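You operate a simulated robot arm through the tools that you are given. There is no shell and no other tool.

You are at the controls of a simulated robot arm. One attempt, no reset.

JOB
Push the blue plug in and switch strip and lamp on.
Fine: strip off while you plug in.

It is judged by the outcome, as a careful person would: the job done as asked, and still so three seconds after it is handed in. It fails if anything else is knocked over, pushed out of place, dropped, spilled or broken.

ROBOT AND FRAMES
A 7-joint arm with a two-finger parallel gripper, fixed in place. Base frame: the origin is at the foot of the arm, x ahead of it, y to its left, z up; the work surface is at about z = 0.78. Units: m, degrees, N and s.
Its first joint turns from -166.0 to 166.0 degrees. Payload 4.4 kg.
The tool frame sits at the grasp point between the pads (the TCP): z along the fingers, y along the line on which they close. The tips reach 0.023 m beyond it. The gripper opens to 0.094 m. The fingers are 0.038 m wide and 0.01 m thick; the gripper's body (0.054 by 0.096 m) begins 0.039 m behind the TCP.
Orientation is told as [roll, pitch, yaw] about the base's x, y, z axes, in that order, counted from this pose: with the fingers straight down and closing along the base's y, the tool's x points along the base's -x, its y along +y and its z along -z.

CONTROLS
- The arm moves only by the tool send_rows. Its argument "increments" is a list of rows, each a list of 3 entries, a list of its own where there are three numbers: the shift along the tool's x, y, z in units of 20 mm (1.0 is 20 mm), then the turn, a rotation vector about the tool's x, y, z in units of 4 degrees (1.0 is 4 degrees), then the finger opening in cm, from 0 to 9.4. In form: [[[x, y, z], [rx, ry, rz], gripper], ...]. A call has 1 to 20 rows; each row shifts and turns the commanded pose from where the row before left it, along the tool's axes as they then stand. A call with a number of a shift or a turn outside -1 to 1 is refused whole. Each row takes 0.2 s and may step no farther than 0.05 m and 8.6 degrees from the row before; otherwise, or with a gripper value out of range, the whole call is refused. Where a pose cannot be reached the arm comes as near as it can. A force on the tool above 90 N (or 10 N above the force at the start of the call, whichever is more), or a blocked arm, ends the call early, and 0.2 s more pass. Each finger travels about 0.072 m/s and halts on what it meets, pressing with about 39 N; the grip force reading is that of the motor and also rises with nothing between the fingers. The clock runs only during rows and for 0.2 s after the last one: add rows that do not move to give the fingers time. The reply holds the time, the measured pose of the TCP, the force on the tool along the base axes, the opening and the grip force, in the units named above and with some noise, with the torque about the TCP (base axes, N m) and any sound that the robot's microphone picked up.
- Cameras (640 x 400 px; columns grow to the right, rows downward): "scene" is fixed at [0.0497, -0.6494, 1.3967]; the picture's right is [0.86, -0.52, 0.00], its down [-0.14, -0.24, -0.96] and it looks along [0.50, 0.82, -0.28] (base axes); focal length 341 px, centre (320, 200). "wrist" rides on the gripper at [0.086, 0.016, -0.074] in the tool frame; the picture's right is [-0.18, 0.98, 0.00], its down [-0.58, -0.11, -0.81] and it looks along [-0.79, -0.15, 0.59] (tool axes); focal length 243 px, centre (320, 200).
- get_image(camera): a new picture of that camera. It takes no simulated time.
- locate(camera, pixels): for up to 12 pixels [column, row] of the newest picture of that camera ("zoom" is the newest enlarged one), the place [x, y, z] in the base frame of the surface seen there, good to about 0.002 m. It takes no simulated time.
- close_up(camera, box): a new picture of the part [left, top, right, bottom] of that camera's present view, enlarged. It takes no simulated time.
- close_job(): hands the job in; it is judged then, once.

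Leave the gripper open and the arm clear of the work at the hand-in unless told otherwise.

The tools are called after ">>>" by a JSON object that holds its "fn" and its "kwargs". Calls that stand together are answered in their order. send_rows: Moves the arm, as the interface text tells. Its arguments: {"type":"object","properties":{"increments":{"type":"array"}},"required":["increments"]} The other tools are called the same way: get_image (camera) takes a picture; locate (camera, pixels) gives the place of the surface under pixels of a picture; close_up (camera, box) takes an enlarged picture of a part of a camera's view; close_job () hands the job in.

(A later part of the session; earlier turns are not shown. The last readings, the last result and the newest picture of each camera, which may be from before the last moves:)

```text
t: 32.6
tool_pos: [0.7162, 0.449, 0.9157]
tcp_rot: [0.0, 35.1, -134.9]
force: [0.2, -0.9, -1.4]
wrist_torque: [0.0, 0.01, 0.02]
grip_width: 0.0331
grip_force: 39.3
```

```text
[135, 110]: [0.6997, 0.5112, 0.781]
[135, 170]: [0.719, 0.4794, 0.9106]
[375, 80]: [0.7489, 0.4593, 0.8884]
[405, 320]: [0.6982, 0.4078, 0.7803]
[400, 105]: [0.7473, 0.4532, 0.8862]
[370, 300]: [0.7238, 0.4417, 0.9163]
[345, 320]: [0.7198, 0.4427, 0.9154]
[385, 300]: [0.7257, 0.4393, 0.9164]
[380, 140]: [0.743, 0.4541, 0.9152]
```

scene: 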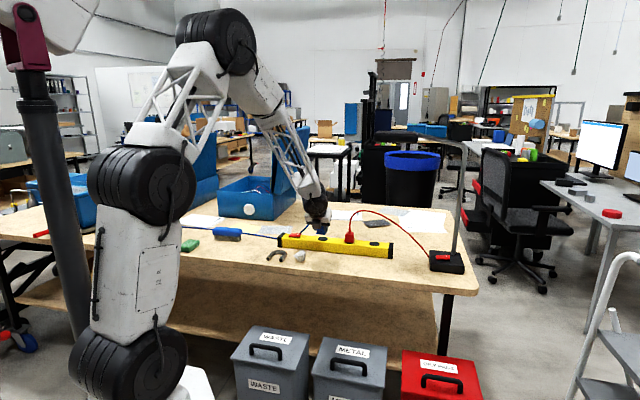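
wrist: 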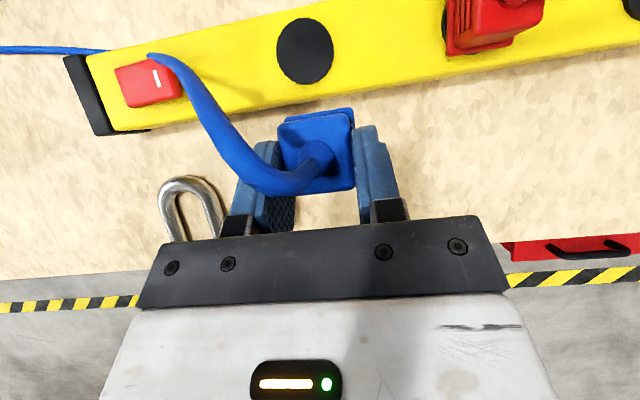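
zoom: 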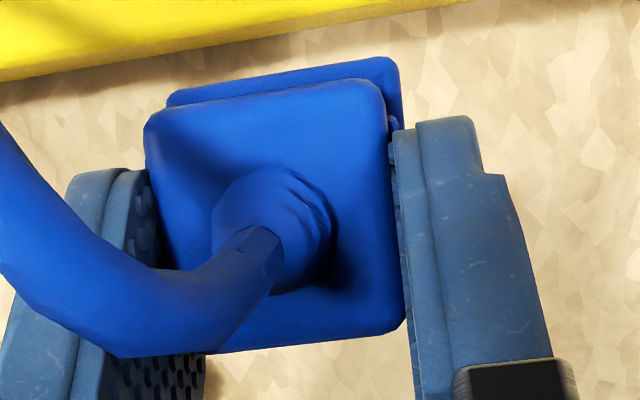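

Socket centre is ≈ (0.764,0.5095), top z≈0.830. Now I measure the held plug's top face more finely for its offset from the TCP.

>>> {"fn": "close_up", "kwargs": {"camera": "wrist", "box": [270, 95, 370, 200]}}

>>> {"fn": "locate", "kwargs": {"camera": "zoom", "pixels": [[165, 120], [250, 100], [330, 82], [400, 70], [415, 90], [420, 150], [428, 220], [435, 290], [442, 330], [400, 355], [330, 365], [165, 160]]}}

```text
3.81 times, centred on (320, 148) of wrist
```

zoom: 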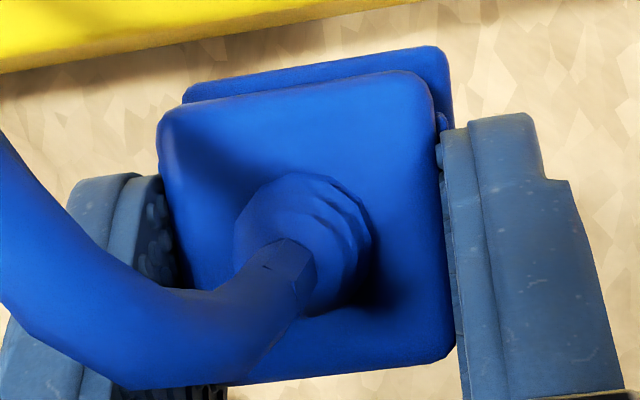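

```text
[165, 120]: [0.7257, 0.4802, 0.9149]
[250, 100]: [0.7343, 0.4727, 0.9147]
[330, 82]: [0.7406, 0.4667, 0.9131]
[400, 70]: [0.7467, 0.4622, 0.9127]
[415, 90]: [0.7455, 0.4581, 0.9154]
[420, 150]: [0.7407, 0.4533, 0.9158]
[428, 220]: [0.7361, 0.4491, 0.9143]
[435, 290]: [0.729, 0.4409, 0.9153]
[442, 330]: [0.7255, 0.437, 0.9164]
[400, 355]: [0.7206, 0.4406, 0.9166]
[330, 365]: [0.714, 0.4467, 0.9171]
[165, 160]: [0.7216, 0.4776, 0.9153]
```

>>> {"fn": "locate", "kwargs": {"camera": "zoom", "pixels": [[188, 95], [250, 80], [320, 68], [380, 55], [435, 50], [445, 65], [446, 95], [300, 140], [390, 120], [390, 330], [300, 345], [200, 180]]}}

>>> {"fn": "close_up", "kwargs": {"camera": "scene", "box": [290, 210, 350, 260]}}

```text
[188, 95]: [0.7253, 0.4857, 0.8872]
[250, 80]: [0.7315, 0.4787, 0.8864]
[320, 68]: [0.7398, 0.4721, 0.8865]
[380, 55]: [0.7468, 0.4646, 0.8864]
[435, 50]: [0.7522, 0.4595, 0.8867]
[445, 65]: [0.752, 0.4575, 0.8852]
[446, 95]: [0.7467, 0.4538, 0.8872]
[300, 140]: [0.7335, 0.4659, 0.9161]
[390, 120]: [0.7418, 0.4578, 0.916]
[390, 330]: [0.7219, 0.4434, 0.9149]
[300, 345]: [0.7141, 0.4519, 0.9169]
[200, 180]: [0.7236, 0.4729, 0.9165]
```

```text
8.00 times, centred on (320, 235) of scene
```

zoom: 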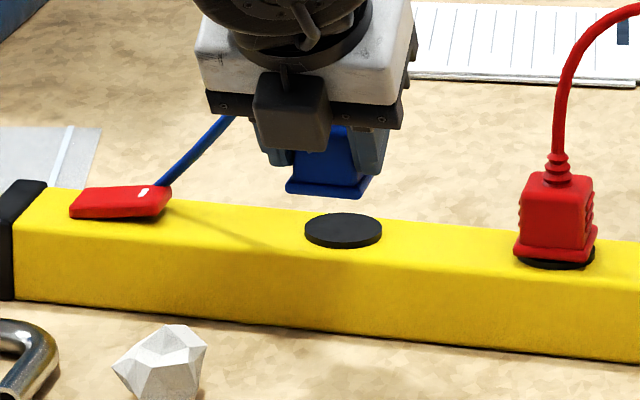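

>>> {"fn": "locate", "kwargs": {"camera": "zoom", "pixels": [[309, 230], [378, 231], [344, 217], [344, 240], [290, 187], [354, 194], [370, 180], [320, 188], [517, 252], [577, 259], [595, 238], [557, 210]]}}

```text
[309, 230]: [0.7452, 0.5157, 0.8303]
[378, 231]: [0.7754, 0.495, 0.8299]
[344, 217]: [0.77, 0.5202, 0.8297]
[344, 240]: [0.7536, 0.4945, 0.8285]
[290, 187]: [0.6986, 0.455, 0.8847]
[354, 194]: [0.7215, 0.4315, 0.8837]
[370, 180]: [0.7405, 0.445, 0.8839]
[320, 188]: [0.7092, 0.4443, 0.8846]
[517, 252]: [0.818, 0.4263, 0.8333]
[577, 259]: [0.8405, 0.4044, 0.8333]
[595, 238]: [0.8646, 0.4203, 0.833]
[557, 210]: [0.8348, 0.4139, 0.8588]
```

Comparing plug and socket in both cameras (and the seated red plug as reference) gives: shift +63.8 mm across the strip, −8.5 mm along it, then about 50 mm down. I do the horizontal shift first, at the present height (flange bottom ≈5 cm above the socket).

>>> {"fn": "send_rows", "kwargs": {"increments": [[[0.653, -0.106, 0.4575], [0, 0, 0], 1.5], [[0.653, -0.106, 0.4575], [0, 0, 0], 1.5], [[0.653, -0.106, 0.4575], [0, 0, 0], 1.5], [[0.653, -0.106, 0.4575], [0, 0, 0], 1.5], [[0, 0, 0], [0, 0, 0], 1.5]]}}

>>> {"fn": "get_image", "kwargs": {"camera": "wrist"}}

>>> {"fn": "close_up", "kwargs": {"camera": "scene", "box": [290, 210, 370, 260]}}

```text
t: 33.8
tool_pos: [0.7541, 0.499, 0.9161]
tcp_rot: [0.0, 35.1, -134.9]
force: [-0.5, -1.6, -1.3]
wrist_torque: [-0.01, -0.01, 0.01]
grip_width: 0.0332
grip_force: 38.6
```

```text
taken
```

wrist: 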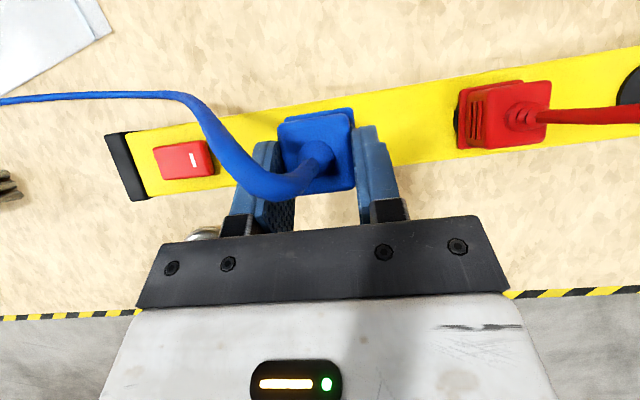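

```text
8.00 times, centred on (330, 235) of scene
```

zoom: 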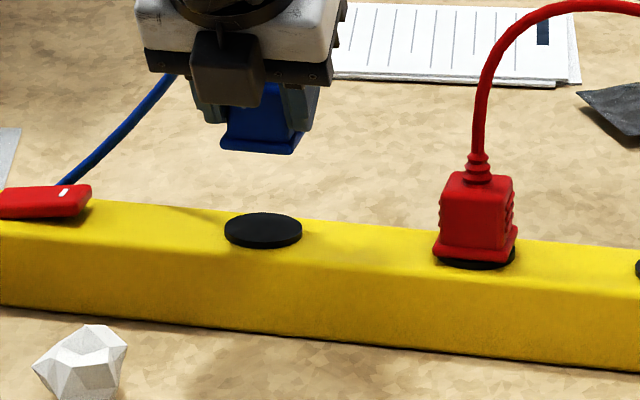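

Over the socket. I come down 35 mm, to about 15 mm above the socket face, and check the alignment in both views.

>>> {"fn": "send_rows", "kwargs": {"increments": [[[-0.335, 0, 0.478], [0, 0, 0], 1.5], [[-0.335, 0, 0.478], [0, 0, 0], 1.5], [[-0.335, 0, 0.478], [0, 0, 0], 1.5], [[0, 0, 0], [0, 0, 0], 1.5]]}}

>>> {"fn": "get_image", "kwargs": {"camera": "wrist"}}

>>> {"fn": "close_up", "kwargs": {"camera": "scene", "box": [290, 210, 370, 260]}}

>>> {"fn": "locate", "kwargs": {"camera": "zoom", "pixels": [[223, 202], [289, 209], [304, 190], [255, 206], [437, 252], [497, 259], [515, 238], [470, 256], [228, 228], [263, 242], [301, 228]]}}

```text
t: 34.8
tool_pos: [0.7567, 0.5006, 0.8806]
tcp_rot: [0.1, 35.0, -135.0]
force: [-0.5, -0.8, -0.8]
wrist_torque: [0.02, 0.02, 0.04]
grip_width: 0.0332
grip_force: 38.8
```

```text
taken
```

wrist: 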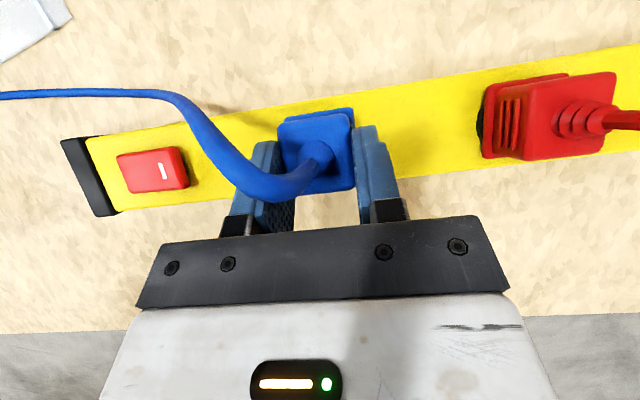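

```text
8.00 times, centred on (330, 235) of scene
```

zoom: 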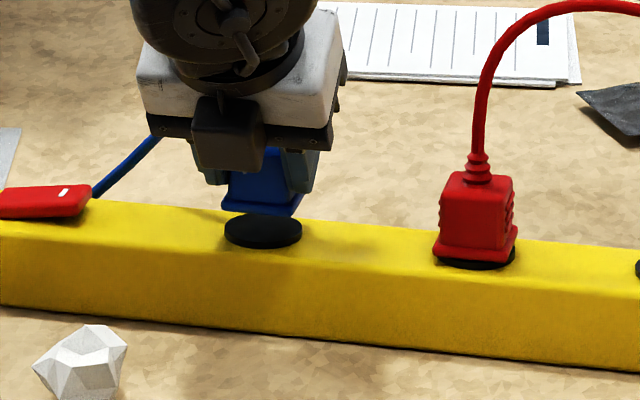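

```text
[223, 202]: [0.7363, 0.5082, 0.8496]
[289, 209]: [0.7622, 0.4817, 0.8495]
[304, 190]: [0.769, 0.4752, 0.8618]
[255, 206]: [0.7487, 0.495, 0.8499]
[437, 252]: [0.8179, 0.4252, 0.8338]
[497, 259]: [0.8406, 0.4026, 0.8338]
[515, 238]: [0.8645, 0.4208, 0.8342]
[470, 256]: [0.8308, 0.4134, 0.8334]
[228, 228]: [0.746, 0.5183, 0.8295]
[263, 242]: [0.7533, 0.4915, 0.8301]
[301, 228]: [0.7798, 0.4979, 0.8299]
```

The blue flange's near edge lies at the same offset from the strip's axis as the red one's (within 0.5 mm), and along the strip it's centred on the socket. Now I push straight down in 3 mm steps, 15 mm in total.

>>> {"fn": "send_rows", "kwargs": {"increments": [[[-0.086, 0, 0.123], [0, 0, 0], 1.5], [[-0.086, 0, 0.123], [0, 0, 0], 1.5], [[-0.086, 0, 0.123], [0, 0, 0], 1.5], [[-0.086, 0, 0.123], [0, 0, 0], 1.5], [[-0.086, 0, 0.123], [0, 0, 0], 1.5], [[0, 0, 0], [0, 0, 0], 1.5]]}}

>>> {"fn": "close_up", "kwargs": {"camera": "scene", "box": [290, 210, 370, 260]}}

>>> {"fn": "get_image", "kwargs": {"camera": "wrist"}}

```text
t: 36.2
tool_pos: [0.7555, 0.5018, 0.8656]
tcp_rot: [0.0, 35.1, -135.0]
force: [-21.8, -24.0, 24.8]
wrist_torque: [-0.45, 0.36, 0.09]
grip_width: 0.033
grip_force: 38.9
heard: snap
```

```text
8.00 times, centred on (330, 235) of scene
```

zoom: 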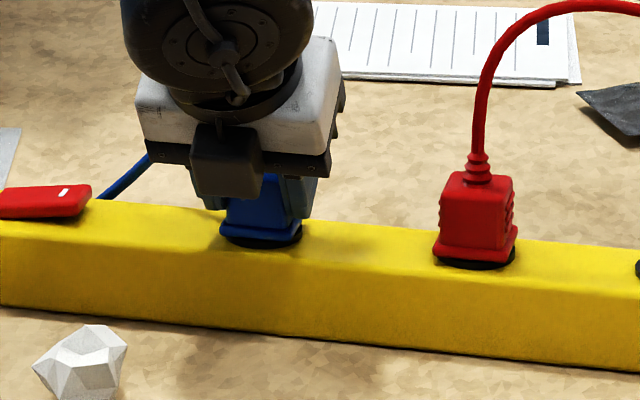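

```text
taken
```

wrist: 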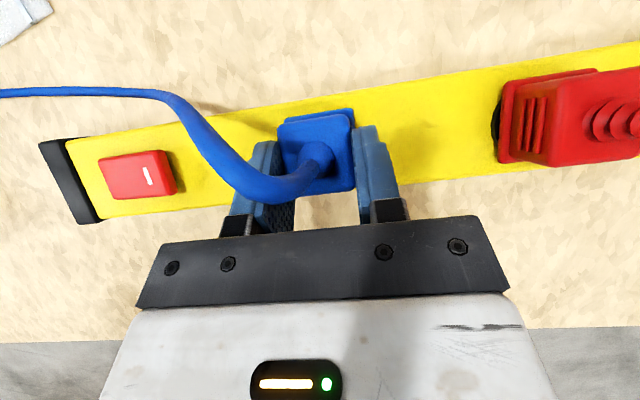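

A snap was heard and the plug sits flush like the red one. I release it by opening the fingers to 6 cm.

>>> {"fn": "send_rows", "kwargs": {"increments": [[[0, 0, 0], [0, 0, 0], 3.6], [[0, 0, 0], [0, 0, 0], 4.5], [[0, 0, 0], [0, 0, 0], 6], [[0, 0, 0], [0, 0, 0], 6], [[0, 0, 0], [0, 0, 0], 6]]}}

>>> {"fn": "close_up", "kwargs": {"camera": "scene", "box": [290, 210, 370, 260]}}

>>> {"fn": "get_image", "kwargs": {"camera": "wrist"}}

```text
t: 37.4
tool_pos: [0.755, 0.5007, 0.8648]
tcp_rot: [0.1, 35.0, -135.0]
force: [-0.3, 0.0, 0.0]
wrist_torque: [-0.02, 0.0, -0.01]
grip_width: 0.06
grip_force: 0.0
```

```text
8.00 times, centred on (330, 235) of scene
```

zoom: 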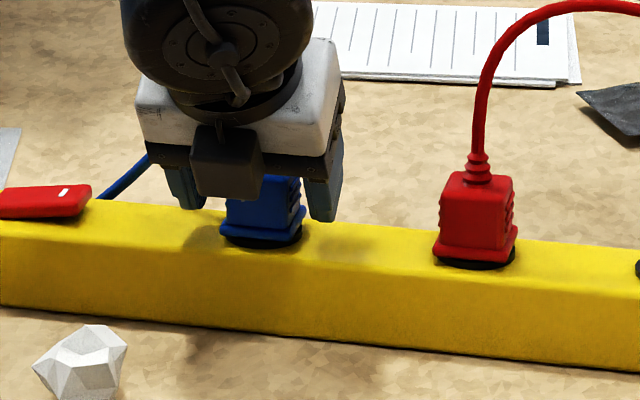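

```text
taken
```

wrist: 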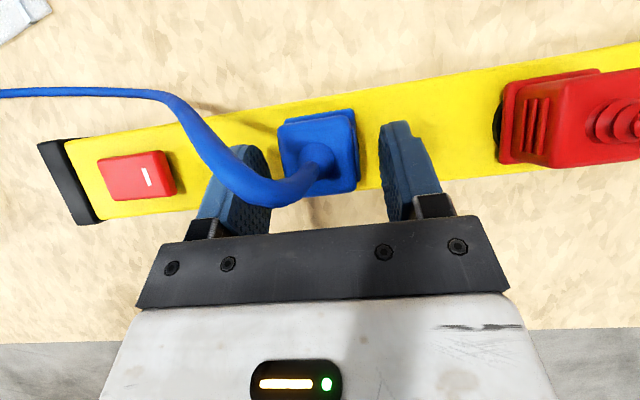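

Plug seated and released. I back out along the tool axis by 10 cm and look.

>>> {"fn": "send_rows", "kwargs": {"increments": [[[0, 0, -0.5], [0, 0, 0], 6], [[0, 0, -1], [0, 0, 0], 6], [[0, 0, -1], [0, 0, 0], 6], [[0, 0, -1], [0, 0, 0], 6], [[0, 0, -1], [0, 0, 0], 6], [[0, 0, -1], [0, 0, 0], 6], [[0, 0, 0], [0, 0, 0], 6]]}}

>>> {"fn": "get_image", "kwargs": {"camera": "wrist"}}

>>> {"fn": "close_up", "kwargs": {"camera": "scene", "box": [230, 190, 390, 290]}}

```text
t: 39.0
tool_pos: [0.7117, 0.4579, 0.9563]
tcp_rot: [0.0, 35.0, -135.0]
force: [-0.4, 0.2, -0.5]
wrist_torque: [0.0, -0.01, 0.0]
grip_width: 0.06
grip_force: 0.0
```

```text
taken
```

wrist: 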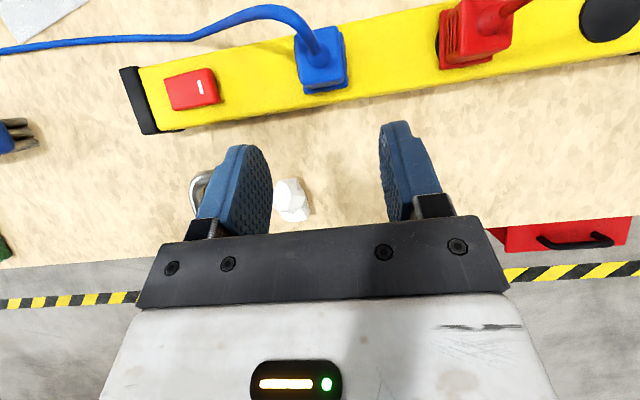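

```text
4.00 times, centred on (310, 240) of scene
```

zoom: 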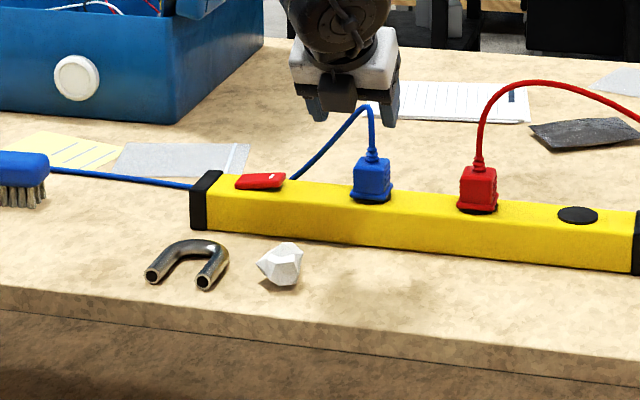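

Now the blue cable loops over the strip's far side toward the left. I measure where it runs with respect to the rocker's marked (raised) end.

>>> {"fn": "locate", "kwargs": {"camera": "wrist", "pixels": [[305, 30], [285, 12], [265, 10], [240, 18], [215, 30], [190, 38], [150, 40], [200, 88], [208, 73], [212, 98], [175, 105], [170, 82]]}}

>>> {"fn": "close_up", "kwargs": {"camera": "wrist", "box": [120, 40, 280, 140]}}

```text
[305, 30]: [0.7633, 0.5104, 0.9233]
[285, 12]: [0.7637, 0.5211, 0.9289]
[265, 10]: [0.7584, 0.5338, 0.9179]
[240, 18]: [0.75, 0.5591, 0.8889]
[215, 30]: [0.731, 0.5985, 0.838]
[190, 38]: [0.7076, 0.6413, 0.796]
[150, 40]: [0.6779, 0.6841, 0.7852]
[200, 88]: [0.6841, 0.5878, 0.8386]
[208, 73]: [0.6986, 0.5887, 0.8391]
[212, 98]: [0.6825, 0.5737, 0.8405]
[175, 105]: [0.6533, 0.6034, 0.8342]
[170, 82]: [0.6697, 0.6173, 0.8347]
```

```text
4.00 times, centred on (200, 90) of wrist
```

zoom: 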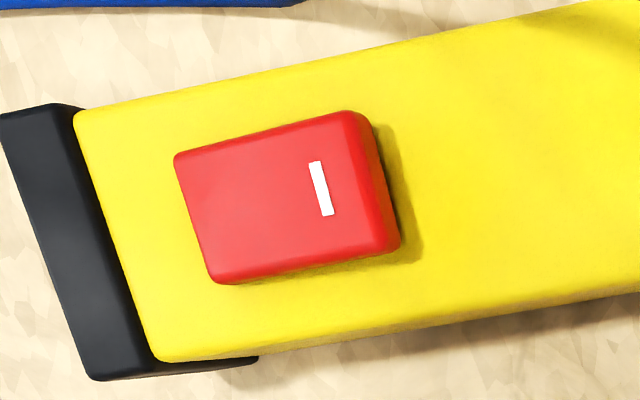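

The cable stays on the far side and clears the approach. I back off a bit more, close the fingers, bring the tool vertical and to yaw −125°.

>>> {"fn": "send_rows", "kwargs": {"increments": [[[0, 0, -1], [0, 0, 0], 0], [[0, 0, -1], [0, 0, 0], 0], [[0, 0, 0], [0, -0.875, 0], 0], [[0, 0, 0], [0, -0.875, 0], 0], [[0, 0, 0], [0, -0.875, 0], 0], [[0, 0, 0], [0, -0.875, 0], 0], [[0, 0, 0], [0, -0.875, 0], 0], [[0, 0, 0], [0, -0.875, 0], 0], [[0, 0, 0], [0, -0.875, 0], 0], [[0, 0, 0], [0, -0.875, 0], 0], [[0, 0, 0], [0, -0.875, 0], 0], [[0, 0, 0], [0, -0.875, 0], 0], [[0, 0, 0], [0, 0, -0.83], 0], [[0, 0, 0], [0, 0, -0.83], 0], [[0, 0, 0], [0, 0, -0.84], 0], [[0, 0, 0], [0, 0, 0], 0]]}}

```text
t: 42.4
tool_pos: [0.6949, 0.4398, 0.9878]
tcp_rot: [0.0, 0.0, -124.9]
force: [0.2, 0.6, -0.4]
wrist_torque: [-0.03, 0.0, 0.01]
grip_width: 0.0
grip_force: 39.2
```

Now over the marked, raised rocker end at (0.687,0.585), then down to about 3 cm above it.

>>> {"fn": "send_rows", "kwargs": {"increments": [[[0.953, -0.752, 0], [0, 0, 0], 0], [[0.953, -0.752, 0], [0, 0, 0], 0], [[0.953, -0.752, 0], [0, 0, 0], 0], [[0.953, -0.752, 0], [0, 0, 0], 0], [[0.953, -0.752, 0], [0, 0, 0], 0], [[0.953, -0.752, 0], [0, 0, 0], 0], [[0, 0, 0.93], [0, 0, 0], 0], [[0, 0, 0.93], [0, 0, 0], 0], [[0, 0, 0.93], [0, 0, 0], 0], [[0, 0, 0.93], [0, 0, 0], 0], [[0, 0, 0.93], [0, 0, 0], 0], [[0, 0, 0], [0, 0, 0], 0]]}}

>>> {"fn": "get_image", "kwargs": {"camera": "wrist"}}

>>> {"fn": "close_up", "kwargs": {"camera": "scene", "box": [250, 190, 370, 270]}}

```text
t: 45.0
tool_pos: [0.685, 0.5863, 0.8952]
tcp_rot: [0.0, 0.0, -125.0]
force: [-1.0, -0.5, -0.2]
wrist_torque: [-0.02, 0.05, 0.03]
grip_width: 0.0
grip_force: 39.6
```

```text
taken
```

wrist: 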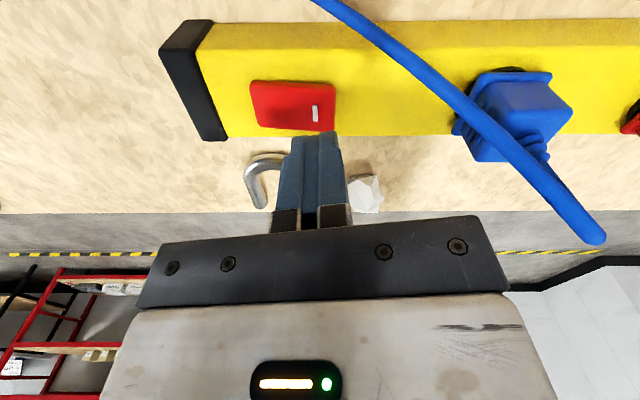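

```text
5.00 times, centred on (310, 230) of scene
```

zoom: 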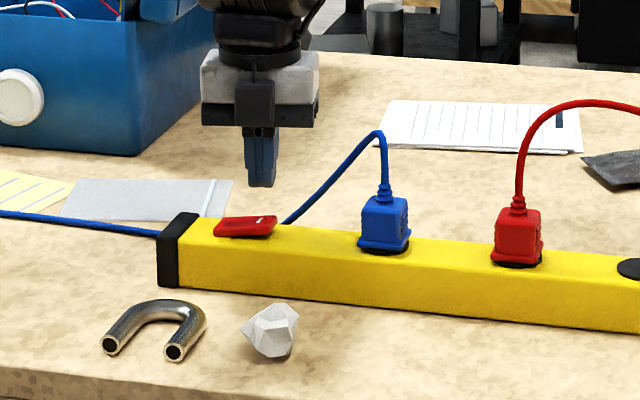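

Aligned over the marked end; pressing slowly to TCP z≈0.857.

>>> {"fn": "send_rows", "kwargs": {"increments": [[[0, 0, 0.9], [0, 0, 0], 0], [[0, 0, 0.4], [0, 0, 0], 0], [[0, 0, 0.15], [0, 0, 0], 0], [[0, 0, 0.15], [0, 0, 0], 0], [[0, 0, 0.15], [0, 0, 0], 0], [[0, 0, 0.15], [0, 0, 0], 0], [[0, 0, 0], [0, 0, 0], 0]]}}

>>> {"fn": "close_up", "kwargs": {"camera": "wrist", "box": [220, 40, 480, 200]}}

```text
t: 46.6
tool_pos: [0.6877, 0.5859, 0.8599]
tcp_rot: [0.0, 0.2, -125.0]
force: [-6.2, -18.6, 25.9]
wrist_torque: [0.04, 0.07, 0.07]
grip_width: 0.0002
grip_force: 38.8
```

```text
2.46 times, centred on (350, 120) of wrist
```

zoom: 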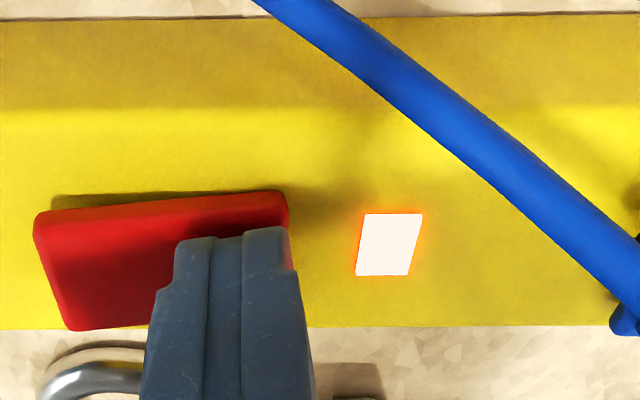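

The indicator glows again: strip is on with the plug in. I lift off and then study the lamp base and pole.

>>> {"fn": "send_rows", "kwargs": {"increments": [[[0, 0, -0.5], [0, 0, 0], 0], [[0, 0, -1], [0, 0, 0], 0], [[0, 0, -1], [0, 0, 0], 0], [[0, 0, -1], [0, 0, 0], 0], [[0, 0, -1], [0, 0, 0], 0], [[0, 0, -1], [0, 0, 0], 0], [[0, 0, 0], [0, 0, 0], 0]]}}

>>> {"fn": "close_up", "kwargs": {"camera": "scene", "box": [420, 230, 480, 280]}}

>>> {"fn": "locate", "kwargs": {"camera": "zoom", "pixels": [[218, 160], [260, 180], [300, 188], [325, 163], [255, 160], [290, 160], [315, 175], [350, 110], [350, 60], [340, 150], [130, 110], [120, 300]]}}

>>> {"fn": "close_up", "kwargs": {"camera": "scene", "box": [250, 210, 390, 290]}}

```text
t: 48.2
tool_pos: [0.6863, 0.5856, 0.9679]
tcp_rot: [0.0, 0.0, -125.0]
force: [-0.3, -0.3, 0.2]
wrist_torque: [0.0, -0.01, 0.02]
grip_width: 0.0
grip_force: 38.7
```

```text
8.00 times, centred on (450, 255) of scene
```

zoom: 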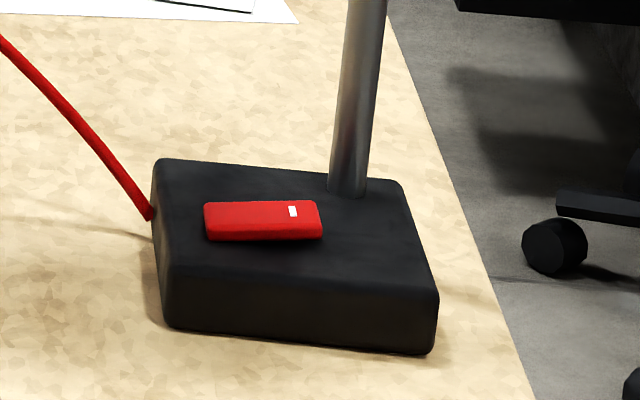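

```text
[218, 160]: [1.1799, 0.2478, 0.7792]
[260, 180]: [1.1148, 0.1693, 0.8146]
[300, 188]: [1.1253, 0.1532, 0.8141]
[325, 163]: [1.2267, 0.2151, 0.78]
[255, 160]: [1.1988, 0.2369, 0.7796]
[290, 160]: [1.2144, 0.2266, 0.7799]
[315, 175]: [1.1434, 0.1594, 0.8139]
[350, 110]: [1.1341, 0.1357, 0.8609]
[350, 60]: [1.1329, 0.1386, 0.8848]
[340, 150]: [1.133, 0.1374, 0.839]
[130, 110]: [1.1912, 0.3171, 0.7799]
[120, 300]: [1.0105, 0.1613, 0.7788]
```

```text
4.57 times, centred on (320, 250) of scene
```

zoom: 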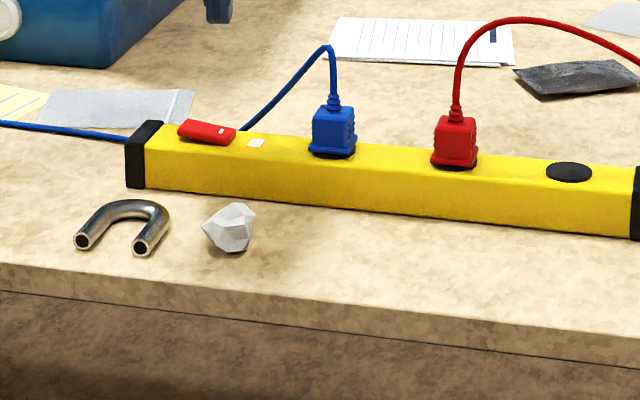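

>>> {"fn": "close_up", "kwargs": {"camera": "scene", "box": [420, 230, 480, 280]}}

>>> {"fn": "locate", "kwargs": {"camera": "zoom", "pixels": [[210, 210], [210, 228], [230, 216], [262, 214], [290, 211], [314, 207], [318, 226], [210, 236], [316, 236], [165, 170], [430, 285], [170, 265]]}}

>>> {"fn": "locate", "kwargs": {"camera": "scene", "pixels": [[416, 237], [425, 245], [437, 256], [400, 220], [380, 212], [362, 211], [350, 225], [404, 230]]}}

>>> {"fn": "close_up", "kwargs": {"camera": "scene", "box": [350, 115, 480, 205]}}

>>> {"fn": "locate", "kwargs": {"camera": "zoom", "pixels": [[115, 100], [180, 100], [250, 105], [300, 102], [340, 105], [400, 112], [500, 130], [530, 150], [530, 250], [115, 85], [140, 120]]}}

```text
8.00 times, centred on (450, 255) of scene
```

zoom: 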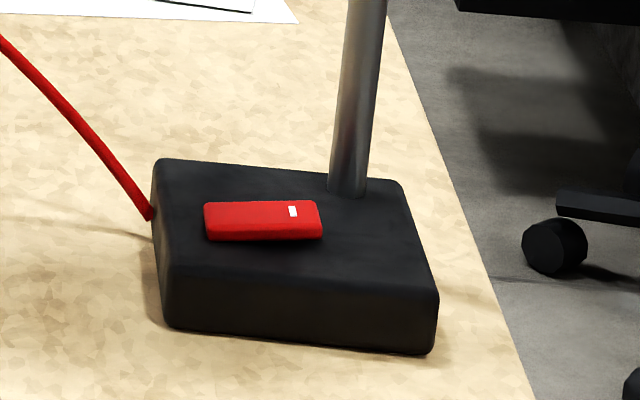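

```text
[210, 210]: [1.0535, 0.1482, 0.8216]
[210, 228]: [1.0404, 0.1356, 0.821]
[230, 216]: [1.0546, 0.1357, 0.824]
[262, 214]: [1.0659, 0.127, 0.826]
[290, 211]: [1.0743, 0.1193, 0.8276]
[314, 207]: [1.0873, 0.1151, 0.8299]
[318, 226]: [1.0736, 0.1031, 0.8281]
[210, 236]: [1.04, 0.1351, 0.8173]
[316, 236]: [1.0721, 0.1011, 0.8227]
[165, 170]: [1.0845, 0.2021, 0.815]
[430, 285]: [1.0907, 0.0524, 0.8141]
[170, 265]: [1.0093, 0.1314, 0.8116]
```

```text
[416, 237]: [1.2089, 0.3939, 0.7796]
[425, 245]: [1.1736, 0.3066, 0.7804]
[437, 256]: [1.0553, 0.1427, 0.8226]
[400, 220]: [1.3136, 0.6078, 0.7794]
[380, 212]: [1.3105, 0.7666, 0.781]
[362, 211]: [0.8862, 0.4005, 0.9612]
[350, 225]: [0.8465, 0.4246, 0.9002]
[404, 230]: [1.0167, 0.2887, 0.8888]
```

```text
4.44 times, centred on (415, 160) of scene
```

zoom: 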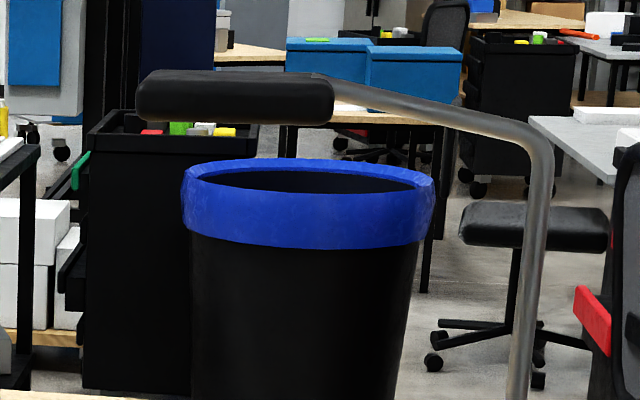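

```text
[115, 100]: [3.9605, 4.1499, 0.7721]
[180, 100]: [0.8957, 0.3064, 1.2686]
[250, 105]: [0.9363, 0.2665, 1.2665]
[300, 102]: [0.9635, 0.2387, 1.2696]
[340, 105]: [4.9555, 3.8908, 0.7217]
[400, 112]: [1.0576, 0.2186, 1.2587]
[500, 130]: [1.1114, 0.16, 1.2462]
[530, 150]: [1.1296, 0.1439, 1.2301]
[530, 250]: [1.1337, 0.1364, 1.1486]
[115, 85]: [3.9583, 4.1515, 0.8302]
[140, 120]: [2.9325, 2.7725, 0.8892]
```

Strip on, both plugs seated. The lamp rocker lies along −45° too: marked raised end ≈(1.080,0.109,0.829), unmarked end ≈(1.047,0.142,0.822); the pole stands at ≈(1.138,0.143), boom and head at z≥1.25. It's 1.08 m out, so I'll need to reach with the tool tilted outward. First I travel to (0.72,0.10,1.02), staying clear of both cables.

>>> {"fn": "send_rows", "kwargs": {"increments": [[[0, 0, -0.9], [0, 0, 0], 0], [[-0.946, 0.767, -0.1], [0, 0, 0], 0], [[-0.946, 0.767, -0.1], [0, 0, 0], 0], [[-0.946, 0.767, -0.1], [0, 0, 0], 0], [[-0.946, 0.767, -0.1], [0, 0, 0], 0], [[-0.946, 0.767, -0.1], [0, 0, 0], 0], [[-0.946, 0.767, -0.1], [0, 0, 0], 0], [[-0.946, 0.767, -0.1], [0, 0, 0], 0], [[-0.946, 0.767, -0.1], [0, 0, 0], 0], [[-0.946, 0.767, -0.1], [0, 0, 0], 0], [[-0.946, 0.767, -0.1], [0, 0, 0], 0], [[-0.946, 0.767, -0.1], [0, 0, 0], 0], [[-0.946, 0.767, -0.1], [0, 0, 0], 0], [[-0.946, 0.767, -0.1], [0, 0, 0], 0], [[-0.946, 0.767, -0.1], [0, 0, 0], 0], [[-0.946, 0.767, -0.1], [0, 0, 0], 0], [[-0.946, 0.767, -0.1], [0, 0, 0], 0], [[-0.946, 0.767, -0.1], [0, 0, 0], 0], [[0, 0, 0], [0, 0, 0], 0]]}}

>>> {"fn": "get_image", "kwargs": {"camera": "scene"}}

```text
t: 52.2
tool_pos: [0.7156, 0.1738, 1.0176]
tcp_rot: [0.0, -0.1, -125.0]
force: [0.6, -0.2, 0.4]
wrist_torque: [-0.02, -0.01, 0.01]
grip_width: 0.0
grip_force: 39.0
```

```text
taken
```

scene: 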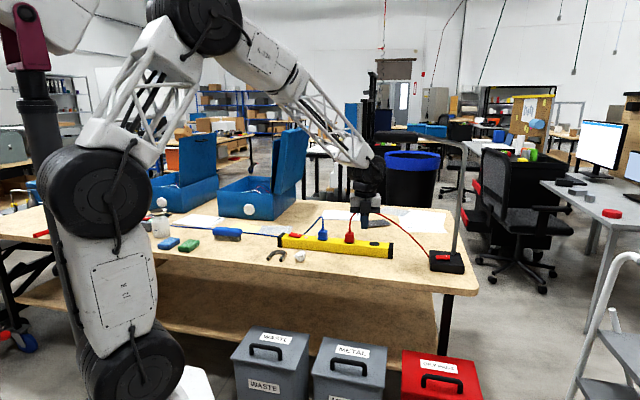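

Next: on to (0.716,0.06), turn to yaw −150°, then tilt the tool 45° outward.

>>> {"fn": "send_rows", "kwargs": {"increments": [[[-0.934, 0.654, 0], [0, 0, 0], 0], [[-0.934, 0.654, 0], [0, 0, 0], 0], [[-0.934, 0.654, 0], [0, 0, 0], 0], [[-0.934, 0.654, 0], [0, 0, 0], 0], [[-0.934, 0.654, 0], [0, 0, 0], 0], [[0, 0, 0], [0, 0, 0.893], 0], [[0, 0, 0], [0, 0, 0.893], 0], [[0, 0, 0], [0, 0, 0.893], 0], [[0, 0, 0], [0, 0, 0.893], 0], [[0, 0, 0], [0, 0, 0.893], 0], [[0, 0, 0], [0, 0, 0.893], 0], [[0, 0, 0], [0, 0, 0.893], 0], [[0, 0, 0], [0, 0, 0], 0]]}}

>>> {"fn": "send_rows", "kwargs": {"increments": [[[0, 0, 0], [0, 0.9375, 0], 0], [[0, 0, 0], [0, 0.9375, 0], 0], [[0, 0, 0], [0, 0.9375, 0], 0], [[0, 0, 0], [0, 0.9375, 0], 0], [[0, 0, 0], [0, 0.9375, 0], 0], [[0, 0, 0], [0, 0.9375, 0], 0], [[0, 0, 0], [0, 0.9375, 0], 0], [[0, 0, 0], [0, 0.9375, 0], 0], [[0, 0, 0], [0, 0.9375, 0], 0], [[0, 0, 0], [0, 0.9375, 0], 0], [[0, 0, 0], [0, 0.9375, 0], 0], [[0, 0, 0], [0, 0.9375, 0], 0], [[0, 0, 0], [0, 0, 0], 0]]}}

>>> {"fn": "get_image", "kwargs": {"camera": "scene"}}

>>> {"fn": "get_image", "kwargs": {"camera": "wrist"}}

```text
t: 55.0
tool_pos: [0.7162, 0.0602, 1.02]
tcp_rot: [0.0, 0.0, -150.0]
force: [0.1, 0.1, -0.2]
wrist_torque: [0.01, 0.0, 0.01]
grip_width: 0.0
grip_force: 38.7
```

```text
t: 57.8
tool_pos: [0.7157, 0.0595, 1.0198]
tcp_rot: [0.0, 45.0, -150.0]
force: [-0.3, -0.7, -0.5]
wrist_torque: [0.03, 0.0, -0.02]
grip_width: 0.0001
grip_force: 39.0
```

```text
taken
```

scene: 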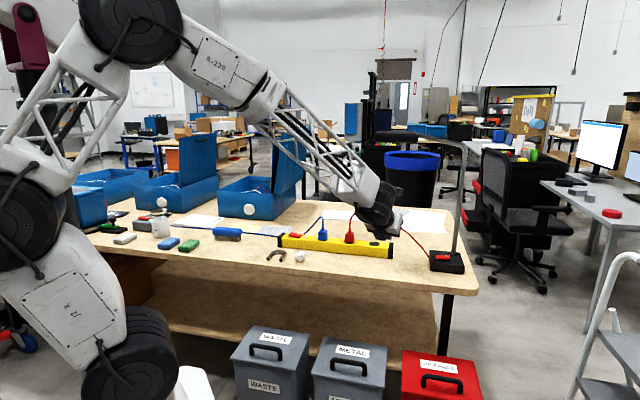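

```text
taken
```

wrist: 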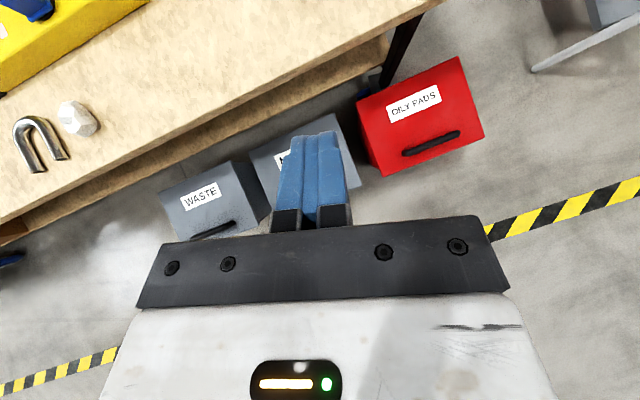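

Good. I extend in steps toward the lamp: first to (0.98,0.09,0.96).

>>> {"fn": "send_rows", "kwargs": {"increments": [[[0.541, 0.442, 0.894], [0, 0, 0], 0], [[0.541, 0.442, 0.894], [0, 0, 0], 0], [[0.541, 0.442, 0.894], [0, 0, 0], 0], [[0.541, 0.442, 0.894], [0, 0, 0], 0], [[0.541, 0.442, 0.894], [0, 0, 0], 0], [[0.541, 0.442, 0.894], [0, 0, 0], 0], [[0.541, 0.442, 0.894], [0, 0, 0], 0], [[0.541, 0.442, 0.894], [0, 0, 0], 0], [[0.541, 0.442, 0.894], [0, 0, 0], 0], [[0.541, 0.442, 0.894], [0, 0, 0], 0], [[0.541, 0.442, 0.894], [0, 0, 0], 0], [[0.541, 0.442, 0.894], [0, 0, 0], 0], [[0, 0, 0], [0, 0, 0], 0]]}}

>>> {"fn": "get_image", "kwargs": {"camera": "scene"}}

>>> {"fn": "get_image", "kwargs": {"camera": "wrist"}}

```text
t: 60.6
tool_pos: [0.9815, 0.0892, 0.9591]
tcp_rot: [0.0, 45.0, -150.0]
force: [0.9, 0.1, 0.0]
wrist_torque: [0.0, -0.01, 0.0]
grip_width: 0.0
grip_force: 39.3
```

```text
taken
```

scene: 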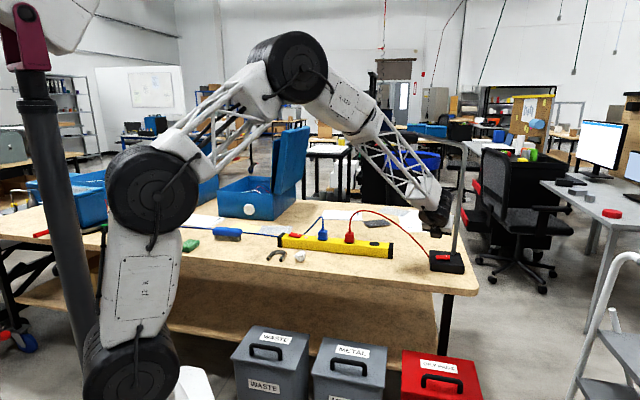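

```text
taken
```

wrist: 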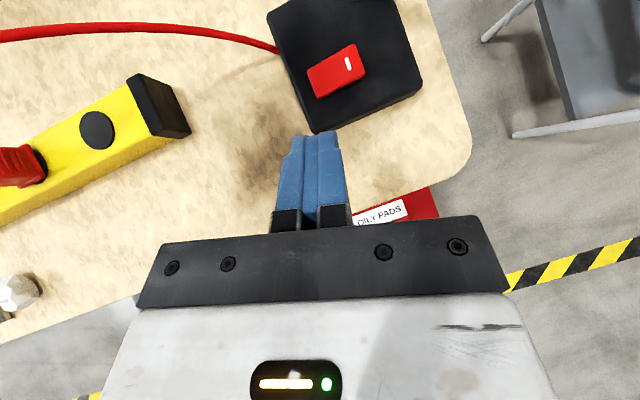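

The arm still has plenty of reach, and the rocker is in wrist view at (337,72). I measure it, and check the forearm's distance from the lamp head.

>>> {"fn": "locate", "kwargs": {"camera": "scene", "pixels": [[360, 115], [385, 150], [400, 140], [410, 160], [420, 180], [392, 125], [440, 215], [425, 215]]}}

>>> {"fn": "close_up", "kwargs": {"camera": "wrist", "box": [280, 20, 400, 120]}}

>>> {"fn": "locate", "kwargs": {"camera": "zoom", "pixels": [[185, 190], [205, 290], [355, 105], [385, 195], [345, 172], [290, 200], [230, 235], [300, 180]]}}

```text
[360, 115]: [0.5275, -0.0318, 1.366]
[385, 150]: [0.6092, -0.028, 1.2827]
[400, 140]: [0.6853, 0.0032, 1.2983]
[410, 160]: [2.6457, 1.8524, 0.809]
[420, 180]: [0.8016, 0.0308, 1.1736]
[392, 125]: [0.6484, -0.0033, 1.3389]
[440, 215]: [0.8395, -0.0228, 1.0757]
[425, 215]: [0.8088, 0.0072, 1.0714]
```

```text
4.00 times, centred on (340, 70) of wrist
```

zoom: 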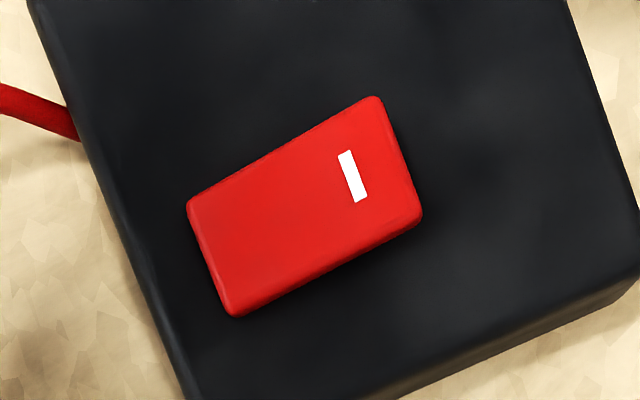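

```text
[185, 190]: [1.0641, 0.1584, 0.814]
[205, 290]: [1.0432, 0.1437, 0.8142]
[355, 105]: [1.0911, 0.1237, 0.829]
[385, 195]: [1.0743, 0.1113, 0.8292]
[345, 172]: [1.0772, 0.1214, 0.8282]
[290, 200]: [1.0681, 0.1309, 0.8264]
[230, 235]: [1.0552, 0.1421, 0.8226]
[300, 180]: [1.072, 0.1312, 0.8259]
```

Rocker centre ≈(1.066,0.127), so I aim for (1.0765,0.1175) on its marked end. Forearm is ≥0.2 m from the lamp head. I advance to a hover ~25 mm above it.

>>> {"fn": "send_rows", "kwargs": {"increments": [[[0.114, 0.193, 0.9875], [0, 0, 0], 0], [[0.114, 0.193, 0.9875], [0, 0, 0], 0], [[0.114, 0.193, 0.9875], [0, 0, 0], 0], [[0.114, 0.193, 0.9875], [0, 0, 0], 0], [[0.114, 0.193, 0.9875], [0, 0, 0], 0], [[0.114, 0.193, 0.9875], [0, 0, 0], 0], [[0, 0, 0], [0, 0, 0], 0]]}}

>>> {"fn": "get_image", "kwargs": {"camera": "scene"}}

>>> {"fn": "get_image", "kwargs": {"camera": "wrist"}}

>>> {"fn": "close_up", "kwargs": {"camera": "scene", "box": [410, 190, 490, 280]}}

```text
t: 62.2
tool_pos: [1.0722, 0.1169, 0.884]
tcp_rot: [0.0, 45.0, -150.1]
force: [0.0, 0.3, 0.1]
wrist_torque: [0.02, -0.02, -0.02]
grip_width: 0.0
grip_force: 39.1
```

```text
taken
```

scene: 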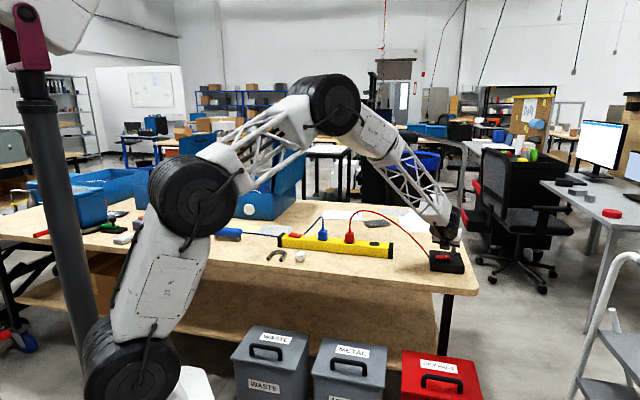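

```text
taken
```

wrist: 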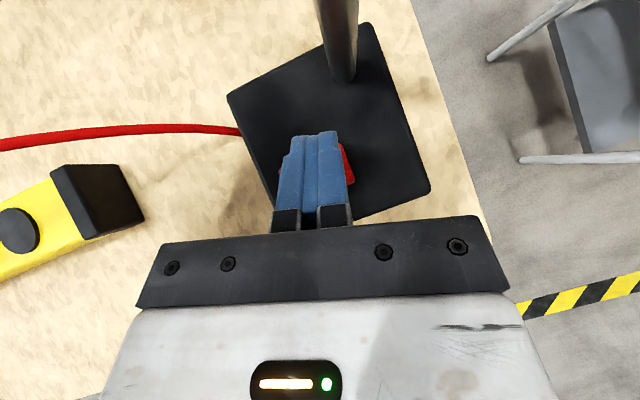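

```text
4.44 times, centred on (450, 235) of scene
```

zoom: 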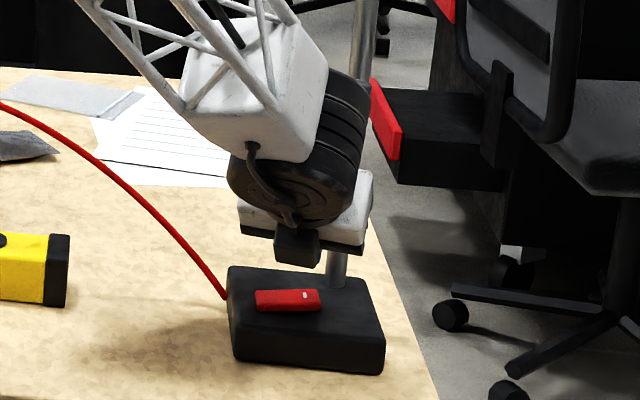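

A dark block on the underside of the gripper is visible at about zoom (297,248). I check how low it sits relative to the fingertips.

>>> {"fn": "locate", "kwargs": {"camera": "zoom", "pixels": [[297, 250], [297, 262], [280, 240], [316, 240], [250, 233], [350, 245], [365, 240], [288, 300], [318, 255], [305, 295]]}}

>>> {"fn": "close_up", "kwargs": {"camera": "scene", "box": [430, 225, 475, 275]}}

```text
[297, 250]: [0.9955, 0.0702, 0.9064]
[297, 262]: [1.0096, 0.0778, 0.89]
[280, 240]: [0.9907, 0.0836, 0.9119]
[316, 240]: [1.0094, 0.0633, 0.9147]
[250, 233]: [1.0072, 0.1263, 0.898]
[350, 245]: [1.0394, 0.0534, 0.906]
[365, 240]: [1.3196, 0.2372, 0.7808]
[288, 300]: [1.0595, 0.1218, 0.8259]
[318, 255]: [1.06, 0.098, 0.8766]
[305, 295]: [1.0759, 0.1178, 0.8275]
```

```text
8.00 times, centred on (452, 250) of scene
```

zoom: 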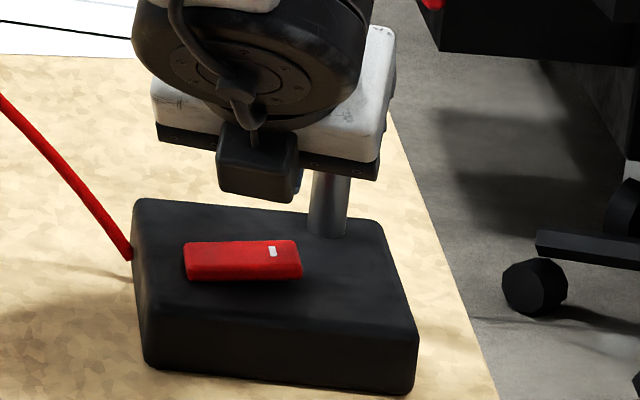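

The block stays ~3 cm higher than the tips, so there is room. I lower 20 mm, then 3 steps of 2 mm, and check.

>>> {"fn": "send_rows", "kwargs": {"increments": [[[-0.354, 0, 0.354], [0, 0, 0], 0], [[-0.354, 0, 0.354], [0, 0, 0], 0], [[-0.071, 0, 0.071], [0, 0, 0], 0], [[-0.071, 0, 0.071], [0, 0, 0], 0], [[-0.071, 0, 0.071], [0, 0, 0], 0], [[0, 0, 0], [0, 0, 0], 0]]}}

>>> {"fn": "close_up", "kwargs": {"camera": "scene", "box": [430, 225, 475, 275]}}

>>> {"fn": "close_up", "kwargs": {"camera": "wrist", "box": [260, 90, 420, 210]}}

```text
t: 63.6
tool_pos: [1.0725, 0.1177, 0.8589]
tcp_rot: [-0.1, 45.0, -150.1]
force: [-1.0, -0.9, 0.2]
wrist_torque: [0.04, -0.02, 0.01]
grip_width: 0.0
grip_force: 39.4
```

```text
8.00 times, centred on (452, 250) of scene
```

zoom: 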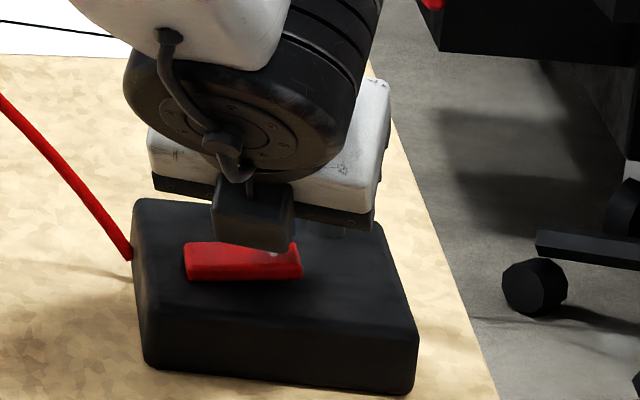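

```text
3.33 times, centred on (340, 150) of wrist
```

zoom: 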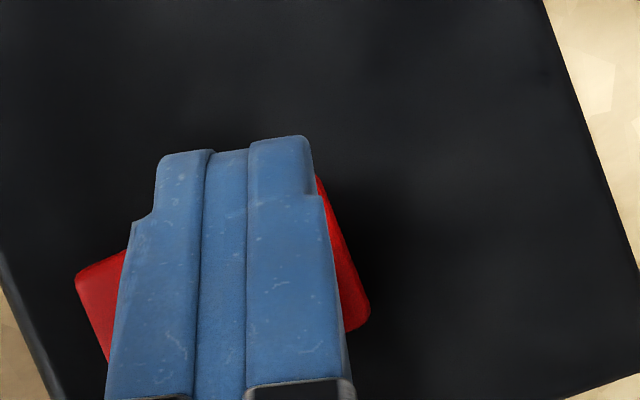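

No contact yet. From the wrist geometry the contact spot would be only ~1 cm past the rocker's middle, so I shift 6 mm farther toward the marked end (lifting 4 mm for it), then press down in 2 mm steps.

>>> {"fn": "send_rows", "kwargs": {"increments": [[[0.141, 0, -0.141], [0, 0, 0], 0], [[0, 0.3, 0], [0, 0, 0], 0], [[-0.141, 0, 0.141], [0, 0, 0], 0], [[-0.071, 0, 0.071], [0, 0, 0], 0], [[-0.071, 0, 0.071], [0, 0, 0], 0], [[0, 0, 0], [0, 0, 0], 0]]}}

>>> {"fn": "close_up", "kwargs": {"camera": "wrist", "box": [260, 90, 420, 210]}}

>>> {"fn": "get_image", "kwargs": {"camera": "scene"}}

```text
t: 65.0
tool_pos: [1.0749, 0.1124, 0.8553]
tcp_rot: [0.0, 45.0, -150.0]
force: [-0.3, 0.3, 0.1]
wrist_torque: [-0.03, -0.03, -0.03]
grip_width: 0.0
grip_force: 39.4
```

```text
3.33 times, centred on (340, 150) of wrist
```

zoom: 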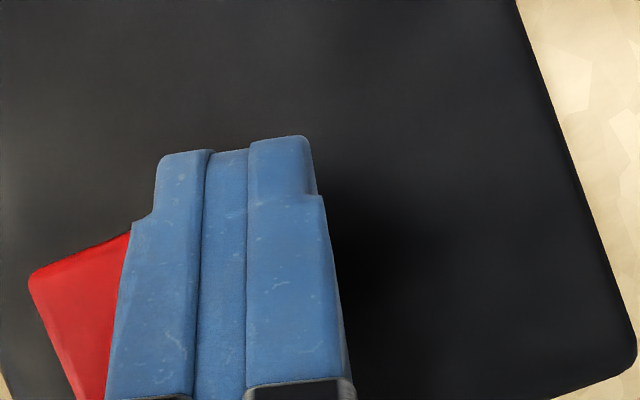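

```text
taken
```

scene: 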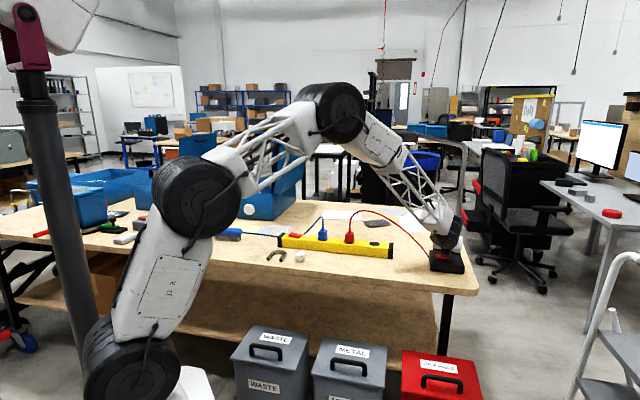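

The lamp base looks brighter in this view; maybe already toggled. I check the lamp head at scene (395,136) and the rocker.

>>> {"fn": "close_up", "kwargs": {"camera": "scene", "box": [350, 115, 480, 205]}}

>>> {"fn": "close_up", "kwargs": {"camera": "scene", "box": [430, 225, 475, 275]}}

>>> {"fn": "locate", "kwargs": {"camera": "wrist", "pixels": [[266, 175], [275, 190], [290, 165], [285, 180]]}}

```text
4.44 times, centred on (415, 160) of scene
```

zoom: 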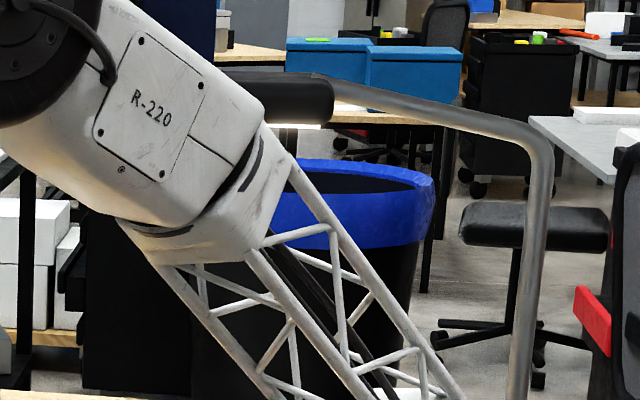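

```text
8.00 times, centred on (452, 250) of scene
```

zoom: 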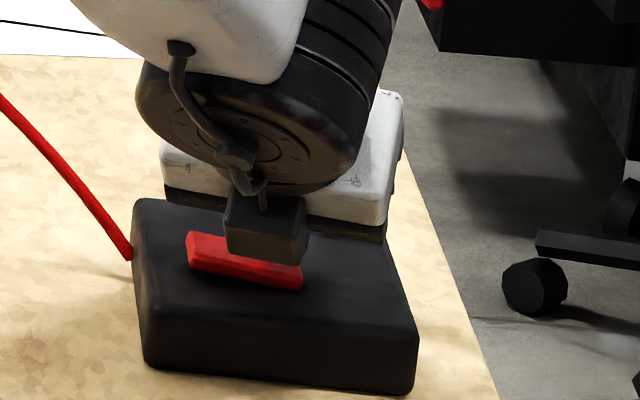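

```text
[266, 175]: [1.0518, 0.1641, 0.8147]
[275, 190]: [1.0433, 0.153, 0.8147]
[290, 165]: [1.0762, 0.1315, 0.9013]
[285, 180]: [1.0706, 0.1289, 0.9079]
```

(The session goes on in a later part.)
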